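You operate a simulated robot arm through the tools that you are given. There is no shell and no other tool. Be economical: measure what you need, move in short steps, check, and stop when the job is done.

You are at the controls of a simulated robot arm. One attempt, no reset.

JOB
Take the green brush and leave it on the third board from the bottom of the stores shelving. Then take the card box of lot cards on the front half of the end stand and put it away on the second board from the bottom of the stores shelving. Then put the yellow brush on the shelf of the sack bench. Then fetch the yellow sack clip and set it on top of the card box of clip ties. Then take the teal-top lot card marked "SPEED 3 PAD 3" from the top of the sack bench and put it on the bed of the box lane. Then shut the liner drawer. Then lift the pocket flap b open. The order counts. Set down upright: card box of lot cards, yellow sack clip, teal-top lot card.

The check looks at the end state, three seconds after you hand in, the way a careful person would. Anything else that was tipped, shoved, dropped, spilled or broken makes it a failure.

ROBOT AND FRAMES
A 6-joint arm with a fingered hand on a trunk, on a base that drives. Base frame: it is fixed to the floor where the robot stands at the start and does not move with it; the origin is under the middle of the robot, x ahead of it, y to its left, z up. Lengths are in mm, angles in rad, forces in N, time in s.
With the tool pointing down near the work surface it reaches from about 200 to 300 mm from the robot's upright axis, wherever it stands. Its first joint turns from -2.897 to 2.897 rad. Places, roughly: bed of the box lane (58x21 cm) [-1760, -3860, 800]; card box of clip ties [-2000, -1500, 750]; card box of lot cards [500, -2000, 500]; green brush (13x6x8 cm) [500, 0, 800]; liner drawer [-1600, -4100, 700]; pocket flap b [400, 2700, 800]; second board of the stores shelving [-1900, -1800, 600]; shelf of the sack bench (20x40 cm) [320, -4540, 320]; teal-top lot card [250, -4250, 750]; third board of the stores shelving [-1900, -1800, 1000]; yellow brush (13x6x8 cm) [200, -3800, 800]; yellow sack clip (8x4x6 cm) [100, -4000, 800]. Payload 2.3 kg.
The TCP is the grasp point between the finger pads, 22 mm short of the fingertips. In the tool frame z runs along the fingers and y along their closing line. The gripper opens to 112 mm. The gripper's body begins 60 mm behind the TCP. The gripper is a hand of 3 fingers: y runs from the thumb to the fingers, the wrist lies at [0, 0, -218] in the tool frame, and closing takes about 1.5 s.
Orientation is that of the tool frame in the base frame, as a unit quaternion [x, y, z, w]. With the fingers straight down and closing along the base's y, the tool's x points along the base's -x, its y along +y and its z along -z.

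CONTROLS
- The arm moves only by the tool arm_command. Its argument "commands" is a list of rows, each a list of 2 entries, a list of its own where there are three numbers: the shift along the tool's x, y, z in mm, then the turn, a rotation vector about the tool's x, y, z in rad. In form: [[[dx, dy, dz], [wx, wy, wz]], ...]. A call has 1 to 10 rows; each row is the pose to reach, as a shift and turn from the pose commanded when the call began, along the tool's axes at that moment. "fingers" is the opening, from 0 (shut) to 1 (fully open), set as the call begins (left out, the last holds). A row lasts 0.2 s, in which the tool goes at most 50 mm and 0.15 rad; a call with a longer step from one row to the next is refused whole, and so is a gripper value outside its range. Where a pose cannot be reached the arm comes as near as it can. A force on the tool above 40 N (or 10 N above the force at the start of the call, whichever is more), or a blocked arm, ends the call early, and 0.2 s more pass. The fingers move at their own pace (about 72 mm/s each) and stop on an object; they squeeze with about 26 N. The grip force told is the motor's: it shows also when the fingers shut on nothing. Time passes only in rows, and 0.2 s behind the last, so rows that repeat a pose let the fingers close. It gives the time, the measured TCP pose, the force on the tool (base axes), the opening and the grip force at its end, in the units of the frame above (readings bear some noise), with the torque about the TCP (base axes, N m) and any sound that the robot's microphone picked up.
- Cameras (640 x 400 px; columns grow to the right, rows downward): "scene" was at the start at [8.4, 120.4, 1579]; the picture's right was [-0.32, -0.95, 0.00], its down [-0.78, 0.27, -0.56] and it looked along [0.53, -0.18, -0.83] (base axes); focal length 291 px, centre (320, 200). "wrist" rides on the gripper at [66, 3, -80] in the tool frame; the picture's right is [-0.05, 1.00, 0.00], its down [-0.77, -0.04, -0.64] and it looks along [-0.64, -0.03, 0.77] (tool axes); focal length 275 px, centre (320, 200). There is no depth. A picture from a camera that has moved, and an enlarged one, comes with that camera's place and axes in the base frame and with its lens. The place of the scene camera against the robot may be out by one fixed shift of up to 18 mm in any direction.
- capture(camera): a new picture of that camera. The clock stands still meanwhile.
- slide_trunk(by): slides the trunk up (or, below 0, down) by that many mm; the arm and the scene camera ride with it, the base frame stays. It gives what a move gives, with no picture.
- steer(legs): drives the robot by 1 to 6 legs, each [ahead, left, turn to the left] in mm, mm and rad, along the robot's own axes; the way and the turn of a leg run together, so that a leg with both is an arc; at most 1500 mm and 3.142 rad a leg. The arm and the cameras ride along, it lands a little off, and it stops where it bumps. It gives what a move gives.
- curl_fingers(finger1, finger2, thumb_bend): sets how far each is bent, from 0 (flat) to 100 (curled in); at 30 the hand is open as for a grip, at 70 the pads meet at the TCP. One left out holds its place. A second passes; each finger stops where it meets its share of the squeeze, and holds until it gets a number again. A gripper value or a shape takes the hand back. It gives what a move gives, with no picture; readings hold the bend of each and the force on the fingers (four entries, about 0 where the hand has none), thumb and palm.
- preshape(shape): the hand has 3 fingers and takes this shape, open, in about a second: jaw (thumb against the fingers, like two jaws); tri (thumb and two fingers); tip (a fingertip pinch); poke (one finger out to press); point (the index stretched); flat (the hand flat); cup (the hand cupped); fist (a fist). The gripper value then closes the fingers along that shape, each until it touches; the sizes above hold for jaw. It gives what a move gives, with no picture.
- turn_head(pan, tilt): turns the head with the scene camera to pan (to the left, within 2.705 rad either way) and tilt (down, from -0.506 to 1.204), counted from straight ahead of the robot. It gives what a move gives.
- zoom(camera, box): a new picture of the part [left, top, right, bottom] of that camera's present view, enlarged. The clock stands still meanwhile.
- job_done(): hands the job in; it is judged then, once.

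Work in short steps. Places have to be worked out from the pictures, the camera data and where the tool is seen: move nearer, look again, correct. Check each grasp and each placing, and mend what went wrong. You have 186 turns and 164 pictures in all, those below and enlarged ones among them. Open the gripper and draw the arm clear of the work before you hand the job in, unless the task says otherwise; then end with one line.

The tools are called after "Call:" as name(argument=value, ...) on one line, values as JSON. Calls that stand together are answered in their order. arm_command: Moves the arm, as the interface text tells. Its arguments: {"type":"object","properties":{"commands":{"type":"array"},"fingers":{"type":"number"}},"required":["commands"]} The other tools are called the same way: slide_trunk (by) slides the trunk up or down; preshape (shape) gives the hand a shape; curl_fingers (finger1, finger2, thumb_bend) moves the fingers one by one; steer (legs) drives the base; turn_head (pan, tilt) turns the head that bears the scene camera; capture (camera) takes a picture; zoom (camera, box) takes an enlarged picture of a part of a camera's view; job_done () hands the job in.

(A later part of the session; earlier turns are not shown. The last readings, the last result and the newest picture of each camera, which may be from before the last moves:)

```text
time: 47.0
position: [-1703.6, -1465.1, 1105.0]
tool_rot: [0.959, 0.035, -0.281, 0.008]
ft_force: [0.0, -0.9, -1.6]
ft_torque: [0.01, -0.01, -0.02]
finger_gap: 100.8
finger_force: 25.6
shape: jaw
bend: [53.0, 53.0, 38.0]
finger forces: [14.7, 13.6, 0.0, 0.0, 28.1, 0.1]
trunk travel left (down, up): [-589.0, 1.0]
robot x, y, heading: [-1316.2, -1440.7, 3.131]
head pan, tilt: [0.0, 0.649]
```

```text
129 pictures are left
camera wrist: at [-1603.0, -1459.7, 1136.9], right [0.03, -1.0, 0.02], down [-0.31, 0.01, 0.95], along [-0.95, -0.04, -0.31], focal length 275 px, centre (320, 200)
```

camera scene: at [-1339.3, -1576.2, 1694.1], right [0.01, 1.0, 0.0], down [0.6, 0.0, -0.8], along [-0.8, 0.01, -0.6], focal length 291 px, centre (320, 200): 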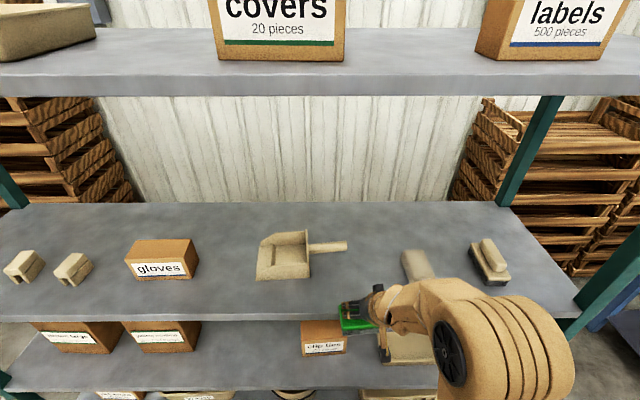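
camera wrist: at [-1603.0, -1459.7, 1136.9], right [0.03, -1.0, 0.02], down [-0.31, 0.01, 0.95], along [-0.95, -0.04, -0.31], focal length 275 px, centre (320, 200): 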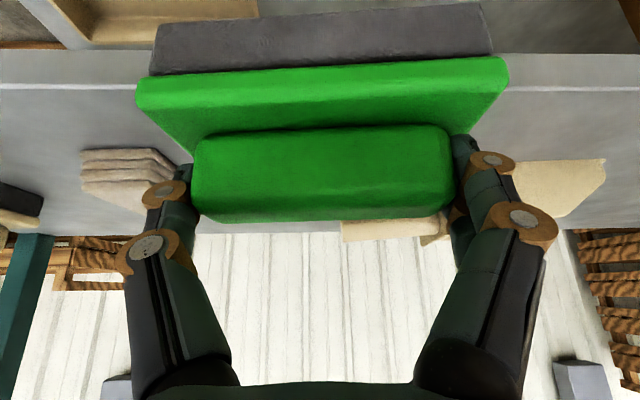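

Clear room both sides (block edge y≈-1340, pan edge y≈-1597). Board front ≈-1760, top z≈1007. I drive in 132 mm and lower toward it.

Call:
steer(legs=[[132, 0, 0.005]])

Call:
slide_trunk(by=-26)

Call:
capture(camera="wrist")

Call:
capture(camera="scene")

```text
time: 48.3
position: [-1833.9, -1465.7, 1103.3]
tool_rot: [0.959, 0.037, -0.281, 0.009]
ft_force: [0.2, -0.3, -1.6]
ft_torque: [0.01, 0.01, -0.03]
finger_gap: 101.0
finger_force: 26.1
shape: jaw
bend: [53.0, 53.0, 38.0]
finger forces: [14.5, 13.6, 0.1, 0.0, 28.2, 0.0]
trunk travel left (down, up): [-589.0, 1.0]
robot x, y, heading: [-1448.9, -1438.4, 3.137]
head pan, tilt: [0.0, 0.649]
```

```text
time: 48.9
position: [-1834.5, -1464.7, 1086.8]
tool_rot: [0.956, 0.037, -0.291, 0.007]
ft_force: [6.6, -1.0, 22.9]
ft_torque: [0.05, -0.06, 0.01]
finger_gap: 99.3
finger_force: 25.8
shape: jaw
bend: [55.0, 54.0, 40.0]
finger forces: [13.8, 13.5, 0.0, 0.1, 29.4, 0.0]
trunk travel left (down, up): [-566.0, 24.0]
robot x, y, heading: [-1443.6, -1436.4, 3.139]
head pan, tilt: [0.0, 0.649]
stopped: the force on the tool passed its limit at 46 N (the readings are from after the stop); the commanded pose is now the measured one
```

```text
128 pictures are left
camera wrist: at [-1734.0, -1459.6, 1117.9], right [0.04, -1.0, 0.02], down [-0.29, 0.01, 0.96], along [-0.96, -0.04, -0.29], focal length 275 px, centre (320, 200)
```

wrist: 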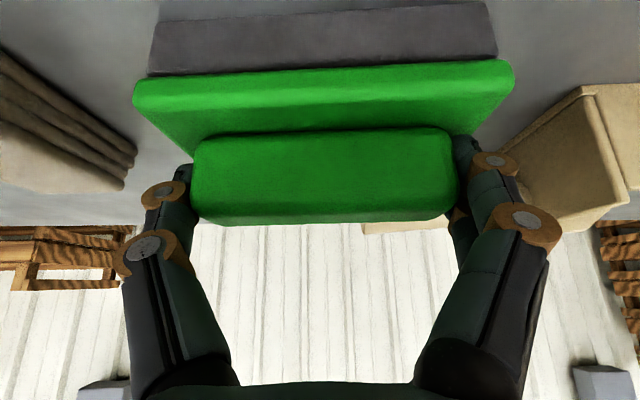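

```text
127 pictures are left
camera scene: at [-1464.9, -1575.4, 1671.5], right [0.0, 1.0, 0.0], down [0.6, 0.0, -0.8], along [-0.8, 0.0, -0.6], focal length 291 px, centre (320, 200)
```

scene: 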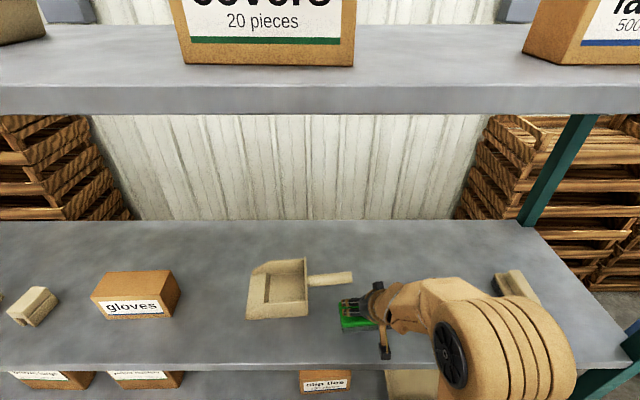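

The brush touched the board at TCP z≈1087 and sits well inside its edge. I relieve the pressure by 3 mm and open the hand.

Call:
slide_trunk(by=3)

Call:
arm_command(commands=[[[0, 0, 0], [0, 0, 0]], [[0, 0, 0], [0, 0, 0]], [[0, 0, 0], [0, 0, 0]], [[0, 0, 0], [0, 0, 0]]], fingers=1)

Call:
slide_trunk(by=20)

Call:
capture(camera="wrist")

```text
time: 49.5
position: [-1834.8, -1465.4, 1087.3]
tool_rot: [0.957, 0.038, -0.288, 0.008]
ft_force: [2.4, -0.2, 5.2]
ft_torque: [0.02, -0.03, -0.06]
finger_gap: 99.6
finger_force: 26.4
shape: jaw
bend: [55.0, 54.0, 40.0]
finger forces: [13.8, 13.3, 0.1, 0.0, 28.0, 0.1]
trunk travel left (down, up): [-569.0, 21.0]
robot x, y, heading: [-1443.2, -1440.5, 3.134]
head pan, tilt: [0.0, 0.649]
```

```text
time: 50.5
position: [-1836.8, -1465.6, 1087.9]
tool_rot: [0.957, 0.037, -0.288, 0.007]
ft_force: [0.0, 0.0, 0.5]
ft_torque: [0.02, -0.01, 0.03]
finger_gap: 111.7
finger_force: 0.1
shape: jaw
bend: [30.0, 30.0, 30.0]
finger forces: [0.4, 0.0, 0.0, 0.0, 0.4, 0.1]
trunk travel left (down, up): [-569.0, 21.0]
robot x, y, heading: [-1443.8, -1437.4, 3.136]
head pan, tilt: [0.0, 0.649]
```

```text
time: 51.1
position: [-1836.1, -1464.8, 1109.1]
tool_rot: [0.957, 0.037, -0.288, 0.007]
ft_force: [0.8, -0.4, -0.6]
ft_torque: [-0.03, 0.0, -0.02]
finger_gap: 112.2
finger_force: 0.1
shape: jaw
bend: [30.0, 30.0, 30.0]
finger forces: [0.1, 0.0, 0.0, 0.0, 0.0, 0.0]
trunk travel left (down, up): [-589.0, 1.0]
robot x, y, heading: [-1439.4, -1435.6, 3.142]
head pan, tilt: [0.0, 0.649]
```

```text
126 pictures are left
camera wrist: at [-1736.5, -1459.8, 1139.3], right [0.04, -1.0, 0.02], down [-0.29, 0.01, 0.96], along [-0.96, -0.04, -0.29], focal length 275 px, centre (320, 200)
```

wrist: 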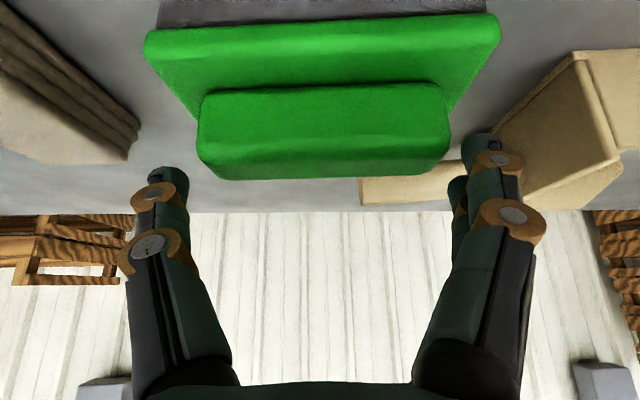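

Brush stands freely on the third board. I lift a little more and back straight out.

Call:
arm_command(commands=[[[-11, 0, -17], [0, 0, 0]], [[-11, 0, -17], [0, 0, 0]]])

Call:
steer(legs=[[-350, 0, 0]])

Call:
capture(camera="scene")

Call:
turn_head(pan=2.0, tilt=0.4)

Call:
capture(camera="scene")

```text
time: 51.7
position: [-1836.2, -1467.5, 1115.9]
tool_rot: [0.955, 0.039, -0.294, 0.015]
ft_force: [0.1, -0.4, -0.5]
ft_torque: [-0.05, 0.01, -0.03]
finger_gap: 112.1
finger_force: 0.1
shape: jaw
bend: [30.0, 30.0, 30.0]
finger forces: [0.0, 0.0, 0.0, 0.0, 0.0, 0.0]
out of reach, approached as far as the arm can: row 1, 2
trunk travel left (down, up): [-589.0, 1.0]
robot x, y, heading: [-1443.9, -1437.1, 3.137]
head pan, tilt: [0.0, 0.649]
```

```text
time: 54.0
position: [-1482.0, -1469.5, 1118.0]
tool_rot: [0.955, 0.038, -0.295, 0.015]
ft_force: [0.5, 0.3, 0.0]
ft_torque: [0.0, -0.01, 0.01]
finger_gap: 111.8
finger_force: 0.1
shape: jaw
bend: [30.0, 30.0, 30.0]
finger forces: [0.1, 0.0, 0.0, 0.0, 0.1, 0.0]
trunk travel left (down, up): [-589.0, 1.0]
robot x, y, heading: [-1090.4, -1439.0, 3.137]
head pan, tilt: [0.0, 0.649]
```

```text
125 pictures are left
camera scene: at [-1114.9, -1577.4, 1694.3], right [0.01, 1.0, 0.0], down [0.6, 0.0, -0.8], along [-0.8, 0.01, -0.6], focal length 291 px, centre (320, 200)
```

scene: 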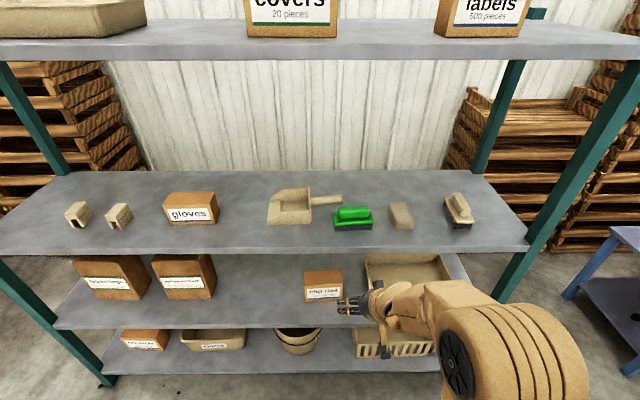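

```text
time: 56.0
position: [-1480.7, -1469.9, 1117.0]
tool_rot: [0.955, 0.038, -0.294, 0.015]
ft_force: [-0.2, -0.2, 0.2]
ft_torque: [-0.04, -0.02, 0.0]
finger_gap: 111.9
finger_force: 0.0
shape: jaw
bend: [30.0, 30.0, 30.0]
finger forces: [0.1, 0.0, 0.1, 0.0, 0.0, 0.0]
trunk travel left (down, up): [-589.0, 1.0]
robot x, y, heading: [-1087.7, -1441.5, 3.133]
head pan, tilt: [2.0, 0.4]
```

```text
124 pictures are left
camera scene: at [-990.6, -1662.5, 1716.8], right [-0.91, -0.41, 0.0], down [-0.16, 0.36, -0.92], along [0.38, -0.84, -0.39], focal length 291 px, centre (320, 200)
```

scene: 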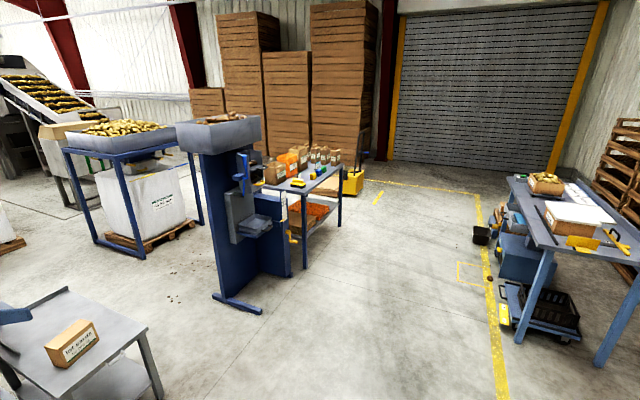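

Brush placing is good. The second-board "clip ties" box is noted too. The "lot cards" box is on the low end stand near (490, -2080); I turn and drive to face it.

Call:
steer(legs=[[0, 0, -3.137], [850, -600, 0]])

Call:
turn_head(pan=0.0, tilt=0.8)

Call:
capture(camera="scene")

```text
time: 68.8
position: [124.8, -2058.3, 1117.5]
tool_rot: [-0.016, 0.955, 0.008, 0.295]
ft_force: [-0.5, -0.2, 0.4]
ft_torque: [-0.02, 0.01, -0.02]
finger_gap: 111.9
finger_force: 0.0
shape: jaw
bend: [30.0, 30.0, 30.0]
finger forces: [0.1, 0.1, 0.0, 0.0, 0.0, 0.2]
trunk travel left (down, up): [-589.0, 1.0]
robot x, y, heading: [-267.9, -2070.1, -0.053]
head pan, tilt: [2.0, 0.4]
```

```text
time: 70.7
position: [125.9, -2058.5, 1117.4]
tool_rot: [-0.017, 0.955, 0.007, 0.295]
ft_force: [-0.4, 0.5, -0.2]
ft_torque: [-0.01, 0.02, 0.01]
finger_gap: 112.2
finger_force: 0.0
shape: jaw
bend: [30.0, 30.0, 30.0]
finger forces: [0.0, 0.0, 0.0, 0.0, 0.0, 0.0]
trunk travel left (down, up): [-589.0, 1.0]
robot x, y, heading: [-267.4, -2073.9, -0.052]
head pan, tilt: [0.0, 0.799]
```

```text
123 pictures are left
camera scene: at [-239.8, -1928.9, 1681.7], right [-0.05, -1.0, 0.0], down [-0.72, 0.04, -0.7], along [0.7, -0.04, -0.72], focal length 291 px, centre (320, 200)
```

scene: 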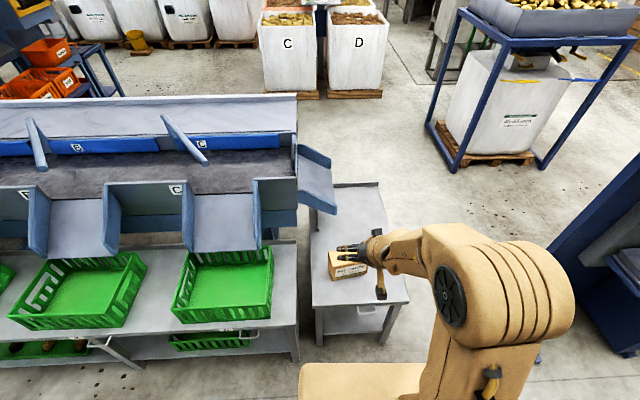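

I zoom on the box on the stand.

Call:
zoom(camera="scene", box=[280, 210, 440, 310])

Call:
capture(camera="wrist")

```text
4.00 times, centred on (360, 260) of scene
camera zoom: at [-239.8, -1928.9, 1681.7], right [-0.05, -1.0, 0.0], down [-0.72, 0.04, -0.7], along [0.7, -0.04, -0.72], focal length 1162 px, centre (160, -40)
```

zoom: 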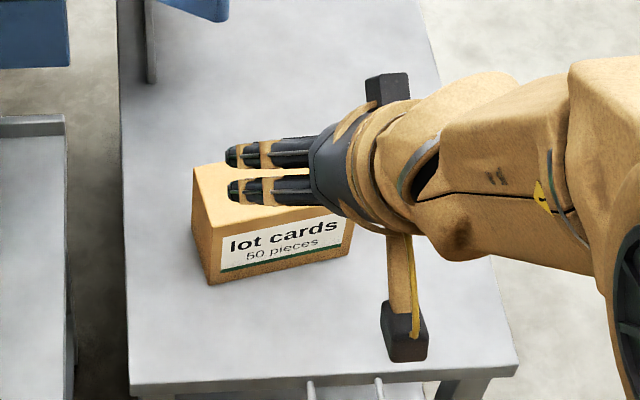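

```text
121 pictures are left
camera wrist: at [26.2, -2058.0, 1147.0], right [0.0, 1.0, 0.03], down [0.28, -0.03, 0.96], along [0.96, 0.01, -0.28], focal length 275 px, centre (320, 200)
```

wrist: 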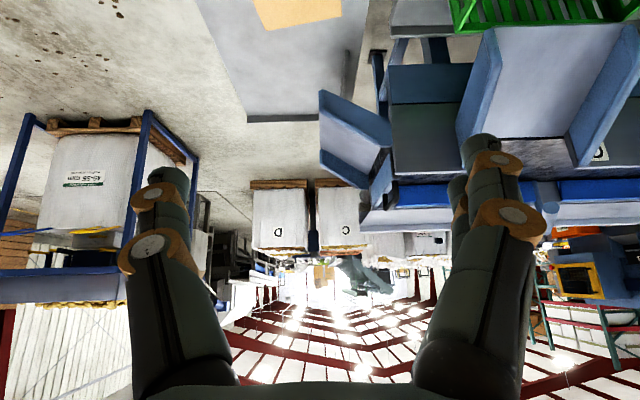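

The box (about 160×90×90, long axis nearly along y) must be gripped across its ~90 mm depth with the tool tilted along its length, so I'll approach from the stand's free right side, with my flank along it and the arm turned left. I drive there.

Call:
steer(legs=[[0, -520, 0.053], [700, 0, 0]])

Call:
turn_head(pan=1.57, tilt=1.0)

Call:
capture(camera="scene")

```text
time: 77.1
position: [806.6, -2546.5, 1116.1]
tool_rot: [-0.04, 0.955, 0.015, 0.295]
ft_force: [-0.1, 0.4, -0.2]
ft_torque: [-0.01, -0.04, 0.02]
finger_gap: 111.7
finger_force: 0.2
shape: jaw
bend: [30.0, 30.0, 30.0]
finger forces: [0.0, 0.0, 0.0, 0.1, 0.0, 0.0]
trunk travel left (down, up): [-589.0, 1.0]
robot x, y, heading: [414.4, -2579.6, -0.001]
head pan, tilt: [0.0, 0.799]
```

```text
time: 78.7
position: [807.5, -2546.4, 1117.6]
tool_rot: [-0.04, 0.955, 0.015, 0.295]
ft_force: [-0.2, 0.0, -0.2]
ft_torque: [0.04, 0.02, -0.01]
finger_gap: 111.9
finger_force: 0.1
shape: jaw
bend: [30.0, 30.0, 30.0]
finger forces: [0.1, 0.0, 0.1, 0.0, 0.0, 0.0]
trunk travel left (down, up): [-589.0, 1.0]
robot x, y, heading: [412.5, -2580.7, -0.001]
head pan, tilt: [1.571, 1.0]
```

```text
120 pictures are left
camera scene: at [355.4, -2366.1, 1666.6], right [1.0, 0.0, 0.0], down [0.0, -0.84, -0.54], along [0.0, 0.54, -0.84], focal length 291 px, centre (320, 200)
```

scene: 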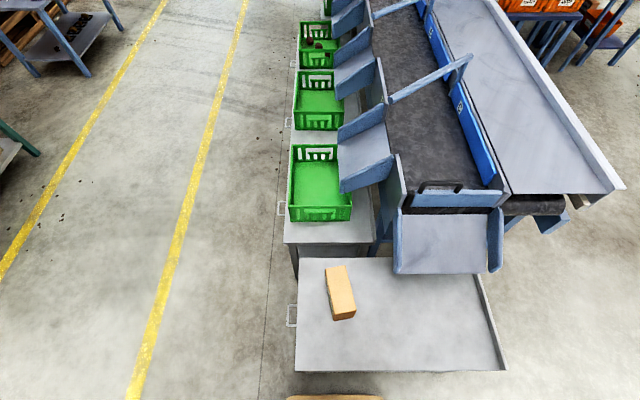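

A good overhead view. I zoom on the box to measure it.

Call:
zoom(camera="scene", box=[280, 250, 440, 350])

```text
4.00 times, centred on (360, 300) of scene
camera zoom: at [355.4, -2366.1, 1666.6], right [1.0, 0.0, 0.0], down [0.0, -0.84, -0.54], along [0.0, 0.54, -0.84], focal length 1162 px, centre (160, -200)
```

zoom: 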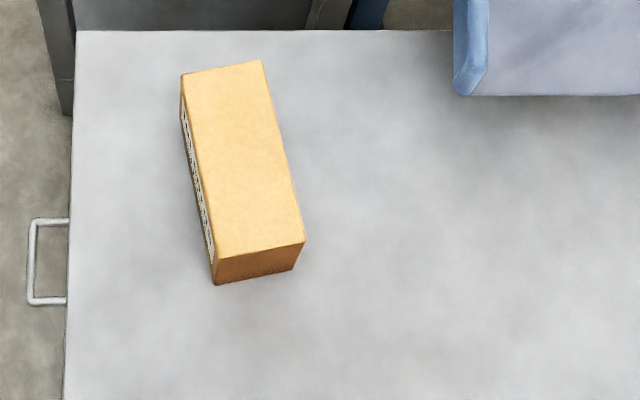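

The box is about 160×75×120 mm, centre near (428, -2072), yawed so its long axis points along (-0.17, 0.985). I move the base a bit nearer and swing the arm round to the left in its present tilted pose.

Call:
steer(legs=[[94, 46, 0]])

Call:
arm_command(commands=[[[2.3, 47.3, -1.6], [-0.068, 0, -0.099]], [[9.3, 93.9, -6.4], [-0.136, 0, -0.198]], [[20.9, 139.2, -14.3], [-0.203, 0, -0.297]], [[36.8, 182.4, -25.2], [-0.271, 0, -0.396]], [[56.9, 223, -39], [-0.339, 0, -0.495]], [[80.9, 260.5, -55.4], [-0.407, 0, -0.594]], [[108.4, 294.1, -74.2], [-0.475, 0, -0.693]], [[139, 323.6, -95.2], [-0.542, 0, -0.792]], [[172.3, 348.4, -118], [-0.61, 0, -0.891]], [[207.8, 368.1, -142.3], [-0.678, 0, -0.99]]], fingers=1)

```text
time: 79.9
position: [901.6, -2500.9, 1115.9]
tool_rot: [-0.04, 0.955, 0.015, 0.294]
ft_force: [0.8, 0.1, -1.1]
ft_torque: [-0.03, 0.01, 0.01]
finger_gap: 111.9
finger_force: 0.2
shape: jaw
bend: [30.0, 30.0, 30.0]
finger forces: [0.1, 0.0, 0.0, 0.0, 0.1, 0.0]
trunk travel left (down, up): [-589.0, 1.0]
robot x, y, heading: [511.0, -2534.6, 0.002]
head pan, tilt: [1.571, 1.0]
```

```text
time: 82.1
position: [616.4, -2161.2, 1104.6]
tool_rot: [-0.573, 0.763, 0.181, 0.239]
ft_force: [0.0, -0.2, 0.3]
ft_torque: [-0.04, 0.01, 0.01]
finger_gap: 112.0
finger_force: 0.0
shape: jaw
bend: [30.0, 30.0, 30.0]
finger forces: [0.0, 0.0, 0.1, 0.0, 0.0, 0.0]
out of reach, approached as far as the arm can: row 5, 6, 7, 8, 9, 10
trunk travel left (down, up): [-589.0, 1.0]
robot x, y, heading: [509.4, -2538.2, 0.004]
head pan, tilt: [1.571, 1.0]
```

Slightly height-limited but fine. I finish the swing and lower the trunk to bring the hand above the box.

Call:
arm_command(commands=[[[2.1, 45, -1.5], [-0.066, 0, -0.094]], [[8.5, 89.4, -5.9], [-0.132, 0, -0.189]], [[18.9, 132.6, -13.2], [-0.197, 0, -0.283]], [[33, 173, -23], [-0.261, 0, -0.375]]])

Call:
slide_trunk(by=-340)

Call:
capture(camera="wrist")

Call:
capture(camera="scene")

```text
time: 83.1
position: [441.8, -2160.3, 1093.5]
tool_rot: [0.729, -0.615, -0.232, -0.192]
ft_force: [1.4, 0.5, -0.4]
ft_torque: [-0.01, 0.02, 0.02]
finger_gap: 112.0
finger_force: 0.0
shape: jaw
bend: [30.0, 30.0, 30.0]
finger forces: [0.0, 0.0, 0.0, 0.0, 0.1, 0.1]
out of reach, approached as far as the arm can: row 2, 3, 4
trunk travel left (down, up): [-589.0, 1.0]
robot x, y, heading: [505.0, -2536.1, -0.004]
head pan, tilt: [1.571, 1.0]
```

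```text
time: 86.4
position: [442.4, -2158.9, 753.9]
tool_rot: [0.728, -0.615, -0.232, -0.193]
ft_force: [0.3, -0.3, -1.1]
ft_torque: [0.01, 0.0, 0.0]
finger_gap: 112.0
finger_force: 0.1
shape: jaw
bend: [30.0, 30.0, 30.0]
finger forces: [0.1, 0.1, 0.0, 0.1, 0.1, 0.1]
trunk travel left (down, up): [-249.0, 341.0]
robot x, y, heading: [504.1, -2532.8, -0.004]
head pan, tilt: [1.571, 1.0]
```

```text
118 pictures are left
camera wrist: at [456.9, -2257.0, 782.3], right [-0.99, -0.13, 0.03], down [0.0, 0.27, 0.96], along [-0.14, 0.95, -0.27], focal length 275 px, centre (320, 200)
```

wrist: 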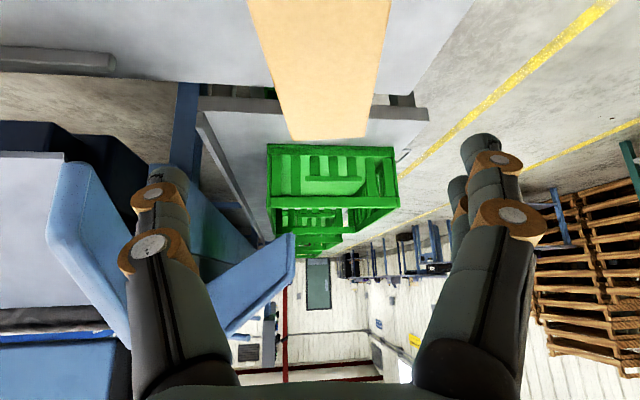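

```text
117 pictures are left
camera scene: at [450.0, -2320.3, 1326.6], right [1.0, 0.0, 0.0], down [0.0, -0.84, -0.54], along [0.0, 0.54, -0.84], focal length 291 px, centre (320, 200)
```

scene: 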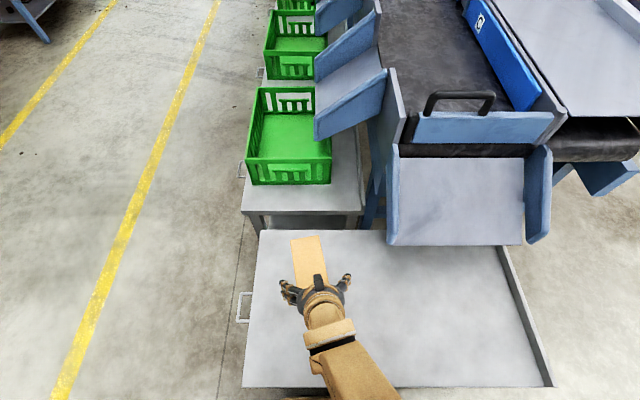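

The tool is lined up with the box's long axis; box top z≈630. I steepen the tilt to 0.9 rad and reach out over the box centre, then lower in steps.

Call:
arm_command(commands=[[[-19, 1, 13], [0, -0.1, 0]], [[-38, 2, 26], [0, -0.2, 0]], [[-56.4, 2.5, 39.7], [0, -0.287, 0]], [[-56.4, 2.5, 39.7], [0, -0.287, 0]]])

Call:
slide_trunk(by=-65)

Call:
capture(camera="wrist")

Call:
zoom(camera="scene", box=[220, 180, 420, 305])

```text
time: 87.4
position: [432.7, -2089.6, 759.2]
tool_rot: [0.682, -0.584, -0.336, -0.283]
ft_force: [-0.2, -0.5, 0.0]
ft_torque: [-0.01, -0.02, 0.01]
finger_gap: 111.7
finger_force: 0.0
shape: jaw
bend: [30.0, 30.0, 30.0]
finger forces: [0.0, 0.1, 0.0, 0.0, 0.1, 0.1]
out of reach, approached as far as the arm can: row 1
trunk travel left (down, up): [-249.0, 341.0]
robot x, y, heading: [511.1, -2531.1, -0.002]
head pan, tilt: [1.571, 1.0]
```

```text
time: 88.5
position: [431.8, -2089.8, 692.0]
tool_rot: [0.684, -0.584, -0.334, -0.282]
ft_force: [-0.5, 0.4, 0.5]
ft_torque: [0.0, -0.03, -0.01]
finger_gap: 112.1
finger_force: 0.2
shape: jaw
bend: [30.0, 30.0, 30.0]
finger forces: [0.0, 0.0, 0.0, 0.1, 0.0, 0.0]
trunk travel left (down, up): [-184.0, 406.0]
robot x, y, heading: [511.6, -2533.4, -0.003]
head pan, tilt: [1.571, 1.0]
```

```text
116 pictures are left
camera wrist: at [447.3, -2192.0, 690.1], right [-0.99, -0.13, 0.04], down [0.04, -0.02, 1.0], along [-0.13, 0.99, 0.02], focal length 275 px, centre (320, 200)
```

wrist: 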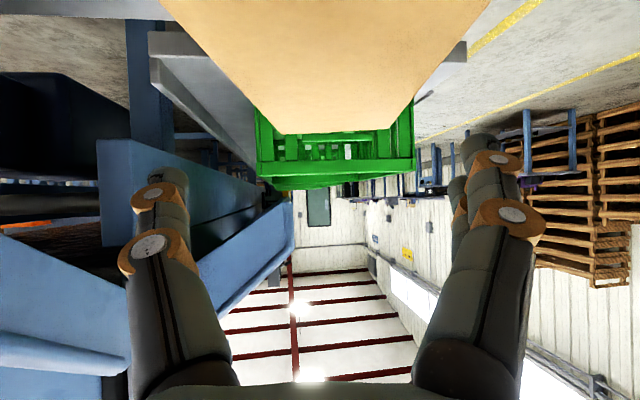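

```text
3.20 times, centred on (320, 242) of scene
camera zoom: at [450.0, -2320.4, 1261.6], right [1.0, 0.0, 0.0], down [0.0, -0.84, -0.54], along [0.0, 0.54, -0.84], focal length 930 px, centre (320, 64)
```

zoom: 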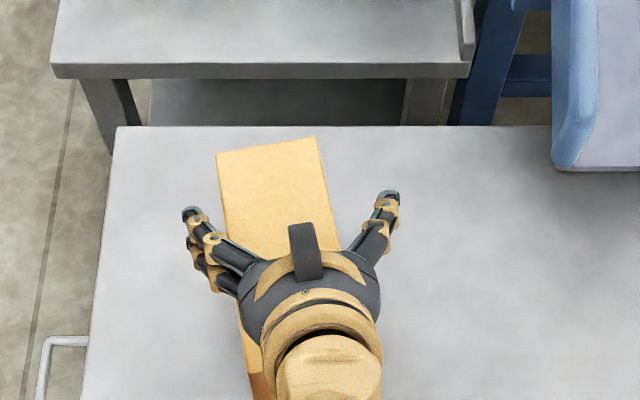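

Box top is at z≈643; its axis is turned about 0.09 rad from my tool and 7 mm to the side. I correct both, then lower.

Call:
arm_command(commands=[[[0, 7.5, 0], [-0.071, 0, -0.056]], [[0, 7.5, 0], [-0.071, 0, -0.056]]])

Call:
slide_trunk(by=-32)

Call:
capture(camera="wrist")

Call:
zoom(camera="scene", box=[220, 180, 420, 305])

```text
time: 89.1
position: [419.8, -2093.3, 688.2]
tool_rot: [0.714, -0.549, -0.346, -0.263]
ft_force: [0.5, -0.4, 0.9]
ft_torque: [-0.03, 0.02, 0.01]
finger_gap: 111.7
finger_force: 0.0
shape: jaw
bend: [30.0, 30.0, 30.0]
finger forces: [0.1, 0.0, 0.0, 0.1, 0.1, 0.0]
trunk travel left (down, up): [-184.0, 406.0]
robot x, y, heading: [511.6, -2534.8, -0.005]
head pan, tilt: [1.571, 1.0]
```

```text
time: 89.8
position: [421.1, -2092.9, 656.2]
tool_rot: [0.714, -0.548, -0.346, -0.263]
ft_force: [0.9, 0.3, 0.4]
ft_torque: [-0.02, 0.0, -0.01]
finger_gap: 111.9
finger_force: 0.0
shape: jaw
bend: [30.0, 30.0, 30.0]
finger forces: [0.0, 0.0, 0.1, 0.0, 0.0, 0.0]
trunk travel left (down, up): [-152.0, 438.0]
robot x, y, heading: [508.5, -2533.8, -0.0]
head pan, tilt: [1.571, 1.0]
```

```text
114 pictures are left
camera wrist: at [446.2, -2193.5, 656.1], right [-0.97, -0.23, 0.04], down [0.04, -0.01, 1.0], along [-0.23, 0.97, 0.02], focal length 275 px, centre (320, 200)
```

wrist: 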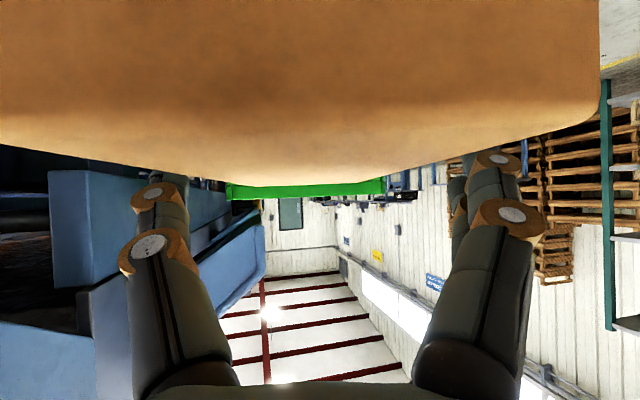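

```text
3.20 times, centred on (320, 242) of scene
camera zoom: at [450.0, -2320.4, 1229.5], right [1.0, 0.0, 0.0], down [0.0, -0.84, -0.54], along [0.0, 0.54, -0.84], focal length 930 px, centre (320, 64)
```

zoom: 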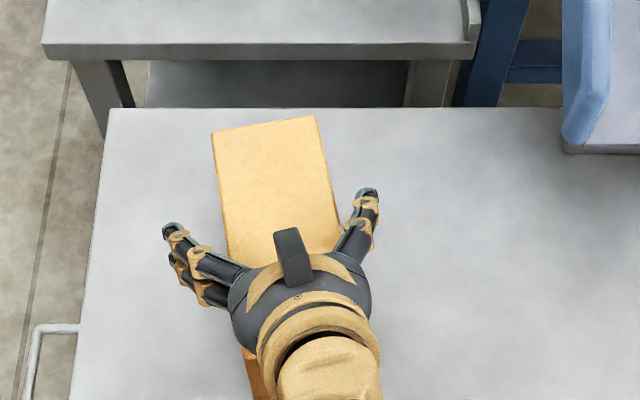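

The correction overshot slightly: the far end is now 8 mm off to the other side. I turn back 0.05 rad, shift 4 mm back and lower 22 mm more.

Call:
arm_command(commands=[[[0, -4.5, 0], [0.039, 0, 0.031]], [[0, -4.5, 0], [0.039, 0, 0.031]]])

Call:
slide_trunk(by=-20)

Call:
zoom(camera="scene", box=[220, 180, 420, 305])

Call:
capture(camera="wrist")

```text
time: 90.4
position: [424.3, -2093.5, 656.8]
tool_rot: [0.7, -0.566, -0.34, -0.271]
ft_force: [-0.3, -0.6, 0.5]
ft_torque: [0.0, -0.01, 0.01]
finger_gap: 112.1
finger_force: 0.1
shape: jaw
bend: [30.0, 30.0, 30.0]
finger forces: [0.0, 0.1, 0.0, 0.0, 0.0, 0.1]
trunk travel left (down, up): [-152.0, 438.0]
robot x, y, heading: [509.6, -2533.0, -0.002]
head pan, tilt: [1.571, 1.0]
```

```text
time: 91.1
position: [425.3, -2093.0, 636.6]
tool_rot: [0.7, -0.566, -0.341, -0.271]
ft_force: [-1.8, 0.4, 0.1]
ft_torque: [-0.02, 0.01, -0.01]
finger_gap: 112.2
finger_force: 0.1
shape: jaw
bend: [30.0, 30.0, 30.0]
finger forces: [0.4, 0.1, 0.0, 0.0, 0.0, 0.0]
trunk travel left (down, up): [-132.0, 458.0]
robot x, y, heading: [508.4, -2534.7, -0.002]
head pan, tilt: [1.571, 1.0]
```

```text
3.20 times, centred on (320, 242) of scene
camera zoom: at [450.0, -2320.3, 1209.5], right [1.0, 0.0, 0.0], down [0.0, -0.84, -0.54], along [0.0, 0.54, -0.84], focal length 930 px, centre (320, 64)
```

zoom: 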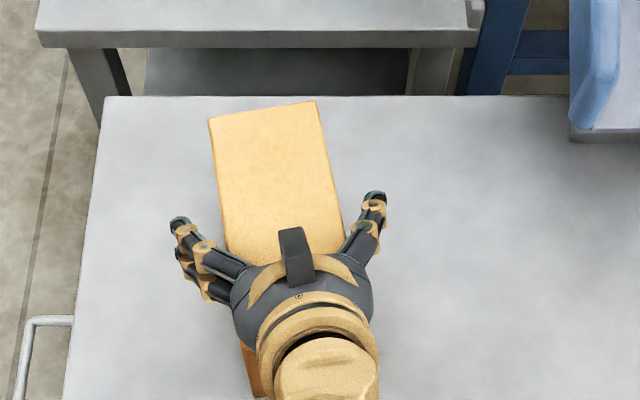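

```text
111 pictures are left
camera wrist: at [445.4, -2193.4, 635.7], right [-0.98, -0.18, 0.04], down [0.04, -0.01, 1.0], along [-0.18, 0.98, 0.02], focal length 275 px, centre (320, 200)
```

wrist: 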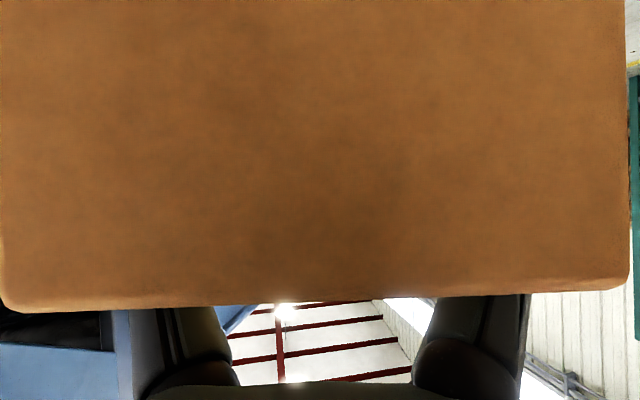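

Well centred with the top edge 11 mm above TCP level. I close the grip.

Call:
arm_command(commands=[[[0, 0, 0], [0, 0, 0]], [[0, 0, 0], [0, 0, 0]], [[0, 0, 0], [0, 0, 0]], [[0, 0, 0], [0, 0, 0]], [[0, 0, 0], [0, 0, 0]], [[0, 0, 0], [0, 0, 0]], [[0, 0, 0], [0, 0, 0]]], fingers=0)

Call:
slide_trunk(by=15)

Call:
zoom(camera="scene", box=[220, 180, 420, 305])

```text
time: 92.7
position: [424.8, -2092.2, 637.1]
tool_rot: [0.7, -0.567, -0.339, -0.27]
ft_force: [1.5, 0.7, 0.0]
ft_torque: [-0.01, -0.03, -0.02]
finger_gap: 69.1
finger_force: 26.3
shape: jaw
bend: [71.0, 71.0, 69.0]
finger forces: [11.7, 11.4, 0.0, 0.1, 24.2, 0.1]
trunk travel left (down, up): [-132.0, 458.0]
robot x, y, heading: [509.2, -2537.7, -0.004]
head pan, tilt: [1.571, 1.0]
```

```text
time: 93.3
position: [425.3, -2091.9, 652.6]
tool_rot: [0.701, -0.566, -0.34, -0.27]
ft_force: [0.0, 0.3, -3.5]
ft_torque: [-0.06, -0.02, -0.01]
finger_gap: 69.6
finger_force: 25.7
shape: jaw
bend: [71.0, 71.0, 69.0]
finger forces: [12.2, 12.0, 0.1, 0.0, 24.2, 0.0]
trunk travel left (down, up): [-147.0, 443.0]
robot x, y, heading: [512.1, -2532.6, -0.003]
head pan, tilt: [1.571, 1.0]
```

```text
3.20 times, centred on (320, 242) of scene
camera zoom: at [449.9, -2319.9, 1224.5], right [1.0, 0.0, 0.0], down [0.0, -0.84, -0.54], along [0.0, 0.54, -0.84], focal length 930 px, centre (320, 64)
```

zoom: 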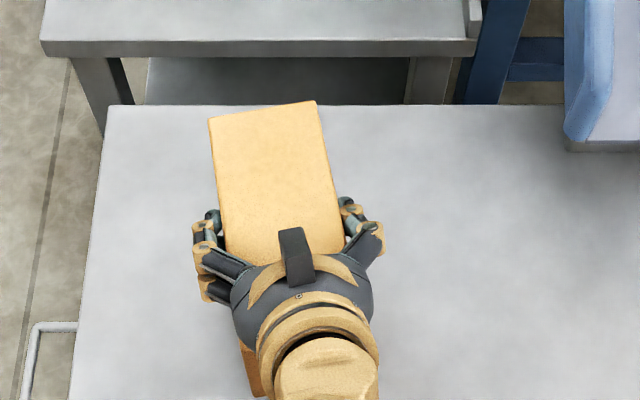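

Box lifted cleanly (about 3.5 N). I raise it well clear, move off the stand and drive to the shelving, turning so my left flank faces it and the box goes in end-first.

Call:
slide_trunk(by=180)

Call:
steer(legs=[[0, -120, 0], [-1400, 0, 0], [-230, 818, 0]])

Call:
steer(legs=[[0, 0, 1.359]])

Call:
capture(camera="scene")

```text
time: 95.3
position: [424.6, -2092.0, 831.6]
tool_rot: [0.701, -0.566, -0.339, -0.271]
ft_force: [0.5, -0.8, -3.7]
ft_torque: [-0.02, 0.02, 0.0]
finger_gap: 69.2
finger_force: 25.5
shape: jaw
bend: [71.0, 71.0, 69.0]
finger forces: [12.2, 12.0, 0.0, 0.0, 24.2, 0.1]
trunk travel left (down, up): [-327.0, 263.0]
robot x, y, heading: [505.5, -2532.7, 0.0]
head pan, tilt: [1.571, 1.0]
```

```text
time: 107.3
position: [-1204.0, -1400.3, 831.3]
tool_rot: [0.699, -0.567, -0.34, -0.272]
ft_force: [-0.1, 0.3, -2.2]
ft_torque: [-0.01, -0.01, 0.0]
finger_gap: 69.6
finger_force: 25.8
shape: jaw
bend: [71.0, 71.0, 69.0]
finger forces: [12.2, 12.1, 0.1, 0.0, 24.2, 0.1]
trunk travel left (down, up): [-327.0, 263.0]
robot x, y, heading: [-1124.8, -1840.1, -0.004]
head pan, tilt: [1.571, 1.0]
```

```text
time: 110.9
position: [-1569.6, -1812.4, 831.0]
tool_rot: [0.901, -0.018, -0.434, -0.006]
ft_force: [0.1, 0.0, -3.1]
ft_torque: [-0.03, 0.03, -0.01]
finger_gap: 69.6
finger_force: 25.7
shape: jaw
bend: [71.0, 71.0, 69.0]
finger forces: [12.1, 12.1, 0.1, 0.0, 24.2, 0.0]
trunk travel left (down, up): [-327.0, 263.0]
robot x, y, heading: [-1122.4, -1843.1, 1.321]
head pan, tilt: [1.571, 1.0]
```

```text
109 pictures are left
camera scene: at [-1340.2, -1844.5, 1404.5], right [0.25, 0.97, 0.0], down [0.81, -0.21, -0.54], along [-0.52, 0.14, -0.84], focal length 291 px, centre (320, 200)
```

scene: 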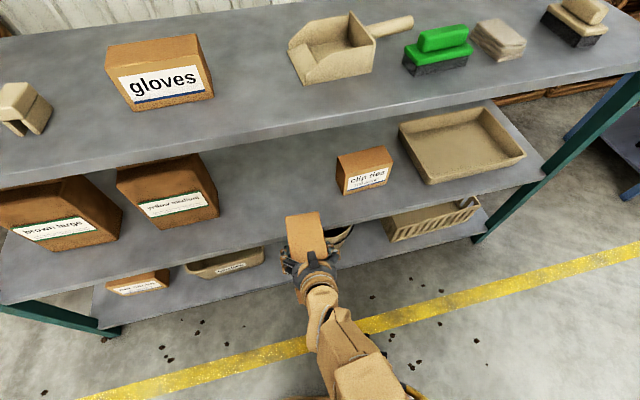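

The gap between the sack box (edge y≈-2048) and clip ties (edge y≈-1631) is free. I lower to ~40 mm above the board and slide in to x≈-1860, y≈-1835.

Call:
slide_trunk(by=-60)

Call:
steer(legs=[[-50, 146, 0], [-44, 129, 0]])

Call:
capture(camera="scene")

```text
time: 111.9
position: [-1570.5, -1812.5, 771.8]
tool_rot: [0.901, -0.018, -0.434, -0.006]
ft_force: [0.6, 0.7, -2.7]
ft_torque: [0.02, -0.02, 0.01]
finger_gap: 69.3
finger_force: 26.1
shape: jaw
bend: [71.0, 71.0, 69.0]
finger forces: [12.1, 12.2, 0.1, 0.0, 24.2, 0.1]
trunk travel left (down, up): [-267.0, 323.0]
robot x, y, heading: [-1123.5, -1842.1, 1.316]
head pan, tilt: [1.571, 1.0]
```

```text
time: 114.2
position: [-1859.0, -1834.1, 771.0]
tool_rot: [0.901, -0.02, -0.434, -0.007]
ft_force: [-0.2, 0.2, -2.1]
ft_torque: [0.0, 0.0, 0.03]
finger_gap: 69.4
finger_force: 25.7
shape: jaw
bend: [71.0, 71.0, 69.0]
finger forces: [12.1, 12.0, 0.0, 0.1, 24.2, 0.0]
trunk travel left (down, up): [-267.0, 323.0]
robot x, y, heading: [-1411.7, -1863.5, 1.311]
head pan, tilt: [1.571, 1.0]
```

```text
108 pictures are left
camera scene: at [-1630.2, -1866.4, 1344.4], right [0.25, 0.97, 0.0], down [0.81, -0.21, -0.54], along [-0.52, 0.14, -0.84], focal length 291 px, centre (320, 200)
```

scene: 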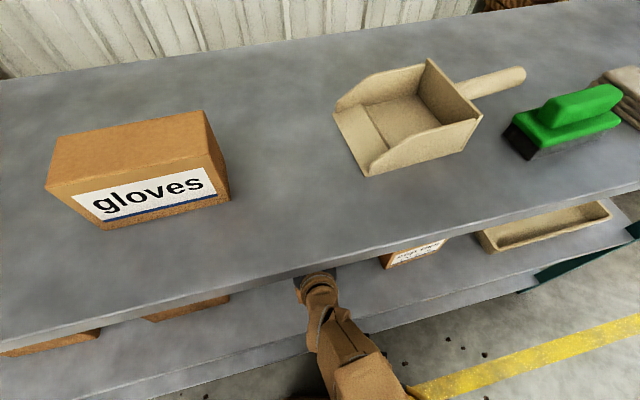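

The box is inside. I lower until it touches the board.

Call:
slide_trunk(by=-30)

Call:
slide_trunk(by=-20)

Call:
capture(camera="wrist")

```text
time: 115.0
position: [-1859.0, -1833.8, 741.3]
tool_rot: [0.9, -0.02, -0.435, -0.006]
ft_force: [-0.7, -0.2, -3.2]
ft_torque: [-0.01, -0.02, 0.02]
finger_gap: 69.4
finger_force: 25.7
shape: jaw
bend: [71.0, 71.0, 69.0]
finger forces: [12.1, 12.1, 0.0, 0.0, 24.2, 0.0]
trunk travel left (down, up): [-237.0, 353.0]
robot x, y, heading: [-1409.1, -1862.2, 1.314]
head pan, tilt: [1.571, 1.0]
```

```text
time: 115.6
position: [-1859.7, -1834.3, 721.2]
tool_rot: [0.901, -0.02, -0.434, -0.007]
ft_force: [0.0, -0.9, -3.3]
ft_torque: [0.03, -0.03, 0.01]
finger_gap: 69.5
finger_force: 26.4
shape: jaw
bend: [71.0, 71.0, 69.0]
finger forces: [12.0, 12.1, 0.0, 0.0, 24.2, 0.0]
trunk travel left (down, up): [-217.0, 373.0]
robot x, y, heading: [-1411.0, -1860.3, 1.318]
head pan, tilt: [1.571, 1.0]
```

```text
107 pictures are left
camera wrist: at [-1754.1, -1839.6, 720.4], right [-0.07, -1.0, 0.04], down [0.02, 0.04, 1.0], along [-1.0, 0.07, 0.02], focal length 275 px, centre (320, 200)
```

wrist: 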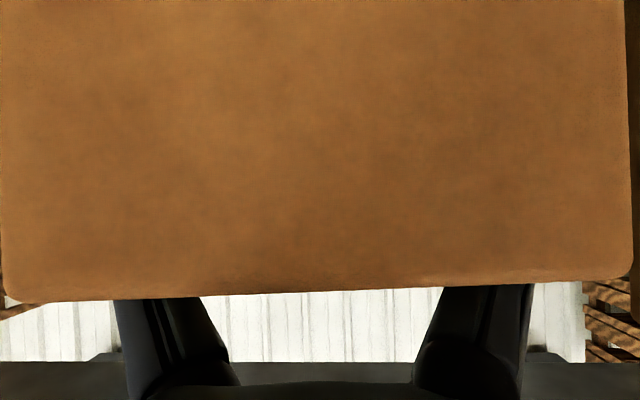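

No contact yet; I continue in small steps.

Call:
slide_trunk(by=-12)

Call:
slide_trunk(by=-10)

```text
time: 116.2
position: [-1858.6, -1833.5, 709.5]
tool_rot: [0.9, -0.02, -0.435, -0.006]
ft_force: [0.4, -0.6, -2.4]
ft_torque: [0.03, 0.03, 0.01]
finger_gap: 69.1
finger_force: 25.7
shape: jaw
bend: [71.0, 71.0, 69.0]
finger forces: [12.0, 12.2, 0.0, 0.1, 24.2, 0.0]
trunk travel left (down, up): [-205.0, 385.0]
robot x, y, heading: [-1409.9, -1860.9, 1.312]
head pan, tilt: [1.571, 1.0]
```

```text
time: 116.8
position: [-1860.3, -1834.1, 699.5]
tool_rot: [0.9, -0.021, -0.434, -0.008]
ft_force: [-0.1, 0.7, -2.1]
ft_torque: [0.0, 0.0, 0.02]
finger_gap: 69.2
finger_force: 25.8
shape: jaw
bend: [71.0, 71.0, 69.0]
finger forces: [12.1, 12.1, 0.1, 0.0, 24.2, 0.0]
trunk travel left (down, up): [-195.0, 395.0]
robot x, y, heading: [-1409.2, -1865.3, 1.317]
head pan, tilt: [1.571, 1.0]
```

I check the gap visually from above.

Call:
turn_head(pan=1.8, tilt=1.15)

Call:
capture(camera="scene")

```text
time: 117.6
position: [-1859.1, -1833.3, 700.1]
tool_rot: [0.9, -0.02, -0.435, -0.006]
ft_force: [0.2, 0.3, -1.9]
ft_torque: [0.02, -0.05, 0.01]
finger_gap: 69.5
finger_force: 25.9
shape: jaw
bend: [71.0, 71.0, 69.0]
finger forces: [12.1, 12.1, 0.0, 0.0, 24.2, 0.0]
trunk travel left (down, up): [-195.0, 395.0]
robot x, y, heading: [-1411.1, -1863.2, 1.312]
head pan, tilt: [1.799, 1.15]
```

```text
106 pictures are left
camera scene: at [-1621.7, -1882.4, 1262.8], right [0.03, 1.0, 0.0], down [0.91, -0.03, -0.41], along [-0.41, 0.01, -0.91], focal length 291 px, centre (320, 200)
```

scene: 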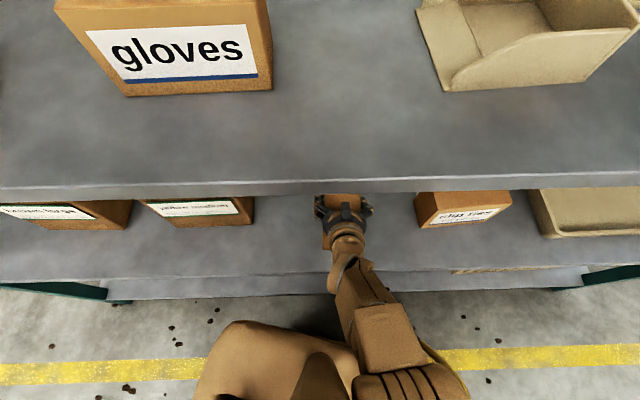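

Still above the board. I lower further in 10 mm steps watching force.

Call:
slide_trunk(by=-10)

Call:
slide_trunk(by=-10)

Call:
slide_trunk(by=-8)

```text
time: 118.2
position: [-1859.6, -1835.0, 688.7]
tool_rot: [0.9, -0.02, -0.435, -0.006]
ft_force: [1.1, 1.0, -2.7]
ft_torque: [0.03, -0.03, 0.0]
finger_gap: 69.5
finger_force: 26.2
shape: jaw
bend: [71.0, 71.0, 69.0]
finger forces: [12.1, 12.2, 0.0, 0.0, 24.3, 0.0]
trunk travel left (down, up): [-185.0, 405.0]
robot x, y, heading: [-1410.9, -1865.6, 1.315]
head pan, tilt: [1.799, 1.15]
```

```text
time: 118.7
position: [-1860.9, -1834.5, 687.3]
tool_rot: [0.895, -0.02, -0.445, -0.007]
ft_force: [3.0, 0.0, 17.5]
ft_torque: [-0.13, -0.03, -0.04]
finger_gap: 68.8
finger_force: 26.2
shape: jaw
bend: [71.0, 71.0, 69.0]
finger forces: [16.3, 12.7, 0.0, 0.1, 26.9, 0.1]
trunk travel left (down, up): [-176.0, 414.0]
robot x, y, heading: [-1412.8, -1866.3, 1.313]
head pan, tilt: [1.799, 1.15]
stopped: the force on the tool passed its limit at 41 N (the readings are from after the stop); the commanded pose is now the measured one
```

```text
time: 119.2
position: [-1864.0, -1834.3, 686.9]
tool_rot: [0.892, -0.018, -0.451, -0.006]
ft_force: [3.4, 0.0, 21.7]
ft_torque: [-0.22, -0.14, -0.02]
finger_gap: 68.5
finger_force: 26.7
shape: jaw
bend: [72.0, 71.0, 69.0]
finger forces: [18.3, 12.9, 0.0, 0.1, 27.2, 0.0]
trunk travel left (down, up): [-171.0, 419.0]
robot x, y, heading: [-1410.2, -1862.9, 1.311]
head pan, tilt: [1.799, 1.15]
stopped: the force on the tool passed its limit at 47 N (the readings are from after the stop); the commanded pose is now the measured one
```

It touched at TCP z≈687; my last steps only pressed. I relieve the pressure.

Call:
slide_trunk(by=5)

```text
time: 119.7
position: [-1862.4, -1833.7, 688.1]
tool_rot: [0.895, -0.019, -0.446, -0.007]
ft_force: [0.0, 0.3, 1.6]
ft_torque: [-0.08, -0.03, 0.05]
finger_gap: 68.4
finger_force: 26.0
shape: jaw
bend: [72.0, 71.0, 69.0]
finger forces: [13.9, 13.2, 0.0, 0.0, 26.8, 0.0]
trunk travel left (down, up): [-176.0, 414.0]
robot x, y, heading: [-1410.7, -1860.3, 1.316]
head pan, tilt: [1.799, 1.15]
```

Nearly zero load now. I open, then raise and check.

Call:
arm_command(commands=[[[0, 0, 0], [0, 0, 0]], [[0, 0, 0], [0, 0, 0]], [[0, 0, 0], [0, 0, 0]], [[0, 0, 0], [0, 0, 0]], [[0, 0, 0], [0, 0, 0]]], fingers=1)

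Call:
slide_trunk(by=50)

Call:
capture(camera="wrist")

```text
time: 120.9
position: [-1862.9, -1833.8, 689.0]
tool_rot: [0.894, -0.018, -0.447, -0.007]
ft_force: [-0.2, 0.5, 1.3]
ft_torque: [0.02, 0.01, 0.0]
finger_gap: 112.0
finger_force: 0.0
shape: jaw
bend: [30.0, 30.0, 30.0]
finger forces: [0.3, 0.0, 0.0, 0.0, 0.0, 0.0]
trunk travel left (down, up): [-176.0, 414.0]
robot x, y, heading: [-1410.3, -1865.9, 1.318]
head pan, tilt: [1.799, 1.15]
```

```text
time: 121.8
position: [-1864.3, -1833.4, 739.2]
tool_rot: [0.894, -0.018, -0.447, -0.007]
ft_force: [-0.2, -0.1, -0.6]
ft_torque: [0.0, 0.0, 0.01]
finger_gap: 112.3
finger_force: 0.1
shape: jaw
bend: [30.0, 30.0, 30.0]
finger forces: [0.0, 0.0, 0.0, 0.0, 0.0, 0.1]
trunk travel left (down, up): [-226.0, 364.0]
robot x, y, heading: [-1411.7, -1861.1, 1.317]
head pan, tilt: [1.799, 1.15]
```

```text
105 pictures are left
camera wrist: at [-1759.3, -1839.5, 735.0], right [-0.07, -1.0, 0.04], down [0.05, 0.04, 1.0], along [-1.0, 0.07, 0.04], focal length 275 px, centre (320, 200)
```

wrist: 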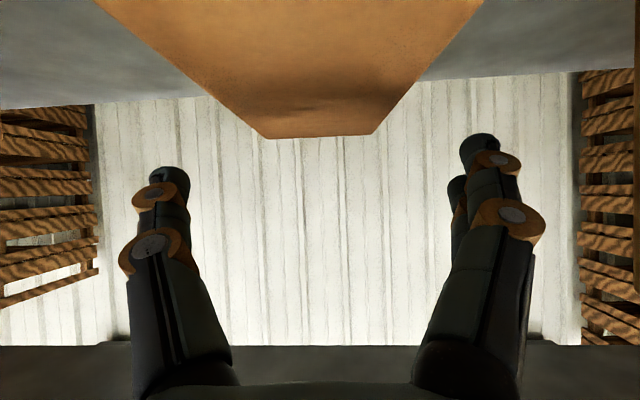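

The box stands free. I back straight out and check it.

Call:
steer(legs=[[90, -330, 0]])

Call:
turn_head(pan=1.8, tilt=0.7)

Call:
capture(camera="scene")

Call:
turn_head(pan=-2.5, tilt=0.35)

Call:
capture(camera="scene")

```text
time: 124.0
position: [-1524.7, -1830.6, 738.2]
tool_rot: [0.895, -0.018, -0.447, -0.006]
ft_force: [-0.1, 0.6, -0.5]
ft_torque: [0.01, -0.01, -0.04]
finger_gap: 112.0
finger_force: 0.0
shape: jaw
bend: [30.0, 30.0, 30.0]
finger forces: [0.1, 0.0, 0.1, 0.0, 0.0, 0.0]
trunk travel left (down, up): [-226.0, 364.0]
robot x, y, heading: [-1071.6, -1862.0, 1.317]
head pan, tilt: [1.799, 1.15]
```

```text
time: 124.9
position: [-1523.9, -1830.9, 738.6]
tool_rot: [0.895, -0.018, -0.446, -0.007]
ft_force: [-0.1, -0.4, -0.1]
ft_torque: [0.02, 0.01, -0.05]
finger_gap: 112.1
finger_force: 0.1
shape: jaw
bend: [30.0, 30.0, 30.0]
finger forces: [0.0, 0.0, 0.0, 0.1, 0.0, 0.0]
trunk travel left (down, up): [-226.0, 364.0]
robot x, y, heading: [-1070.6, -1862.7, 1.314]
head pan, tilt: [1.799, 0.7]
```

```text
104 pictures are left
camera scene: at [-1306.7, -1878.5, 1326.6], right [0.03, 1.0, 0.0], down [0.64, -0.02, -0.76], along [-0.76, 0.02, -0.64], focal length 291 px, centre (320, 200)
```

scene: 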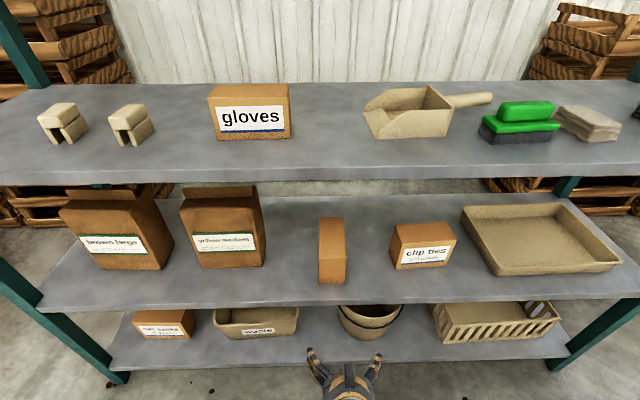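

```text
time: 128.4
position: [-1524.7, -1830.5, 738.7]
tool_rot: [0.894, -0.017, -0.447, -0.007]
ft_force: [-1.1, 0.2, -0.6]
ft_torque: [-0.02, 0.0, 0.02]
finger_gap: 112.0
finger_force: 0.0
shape: jaw
bend: [30.0, 30.0, 30.0]
finger forces: [0.0, 0.0, 0.1, 0.1, 0.0, 0.1]
trunk travel left (down, up): [-226.0, 364.0]
robot x, y, heading: [-1073.1, -1862.0, 1.32]
head pan, tilt: [-2.499, 0.351]
```

```text
103 pictures are left
camera scene: at [-1186.6, -1967.0, 1358.1], right [-0.93, -0.38, 0.0], down [-0.13, 0.32, -0.94], along [0.35, -0.87, -0.34], focal length 291 px, centre (320, 200)
```

scene: 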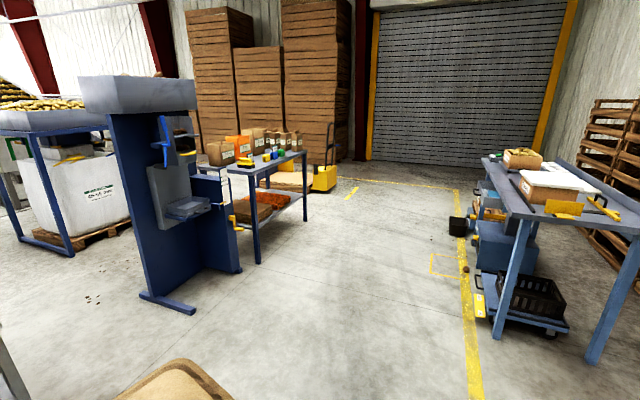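

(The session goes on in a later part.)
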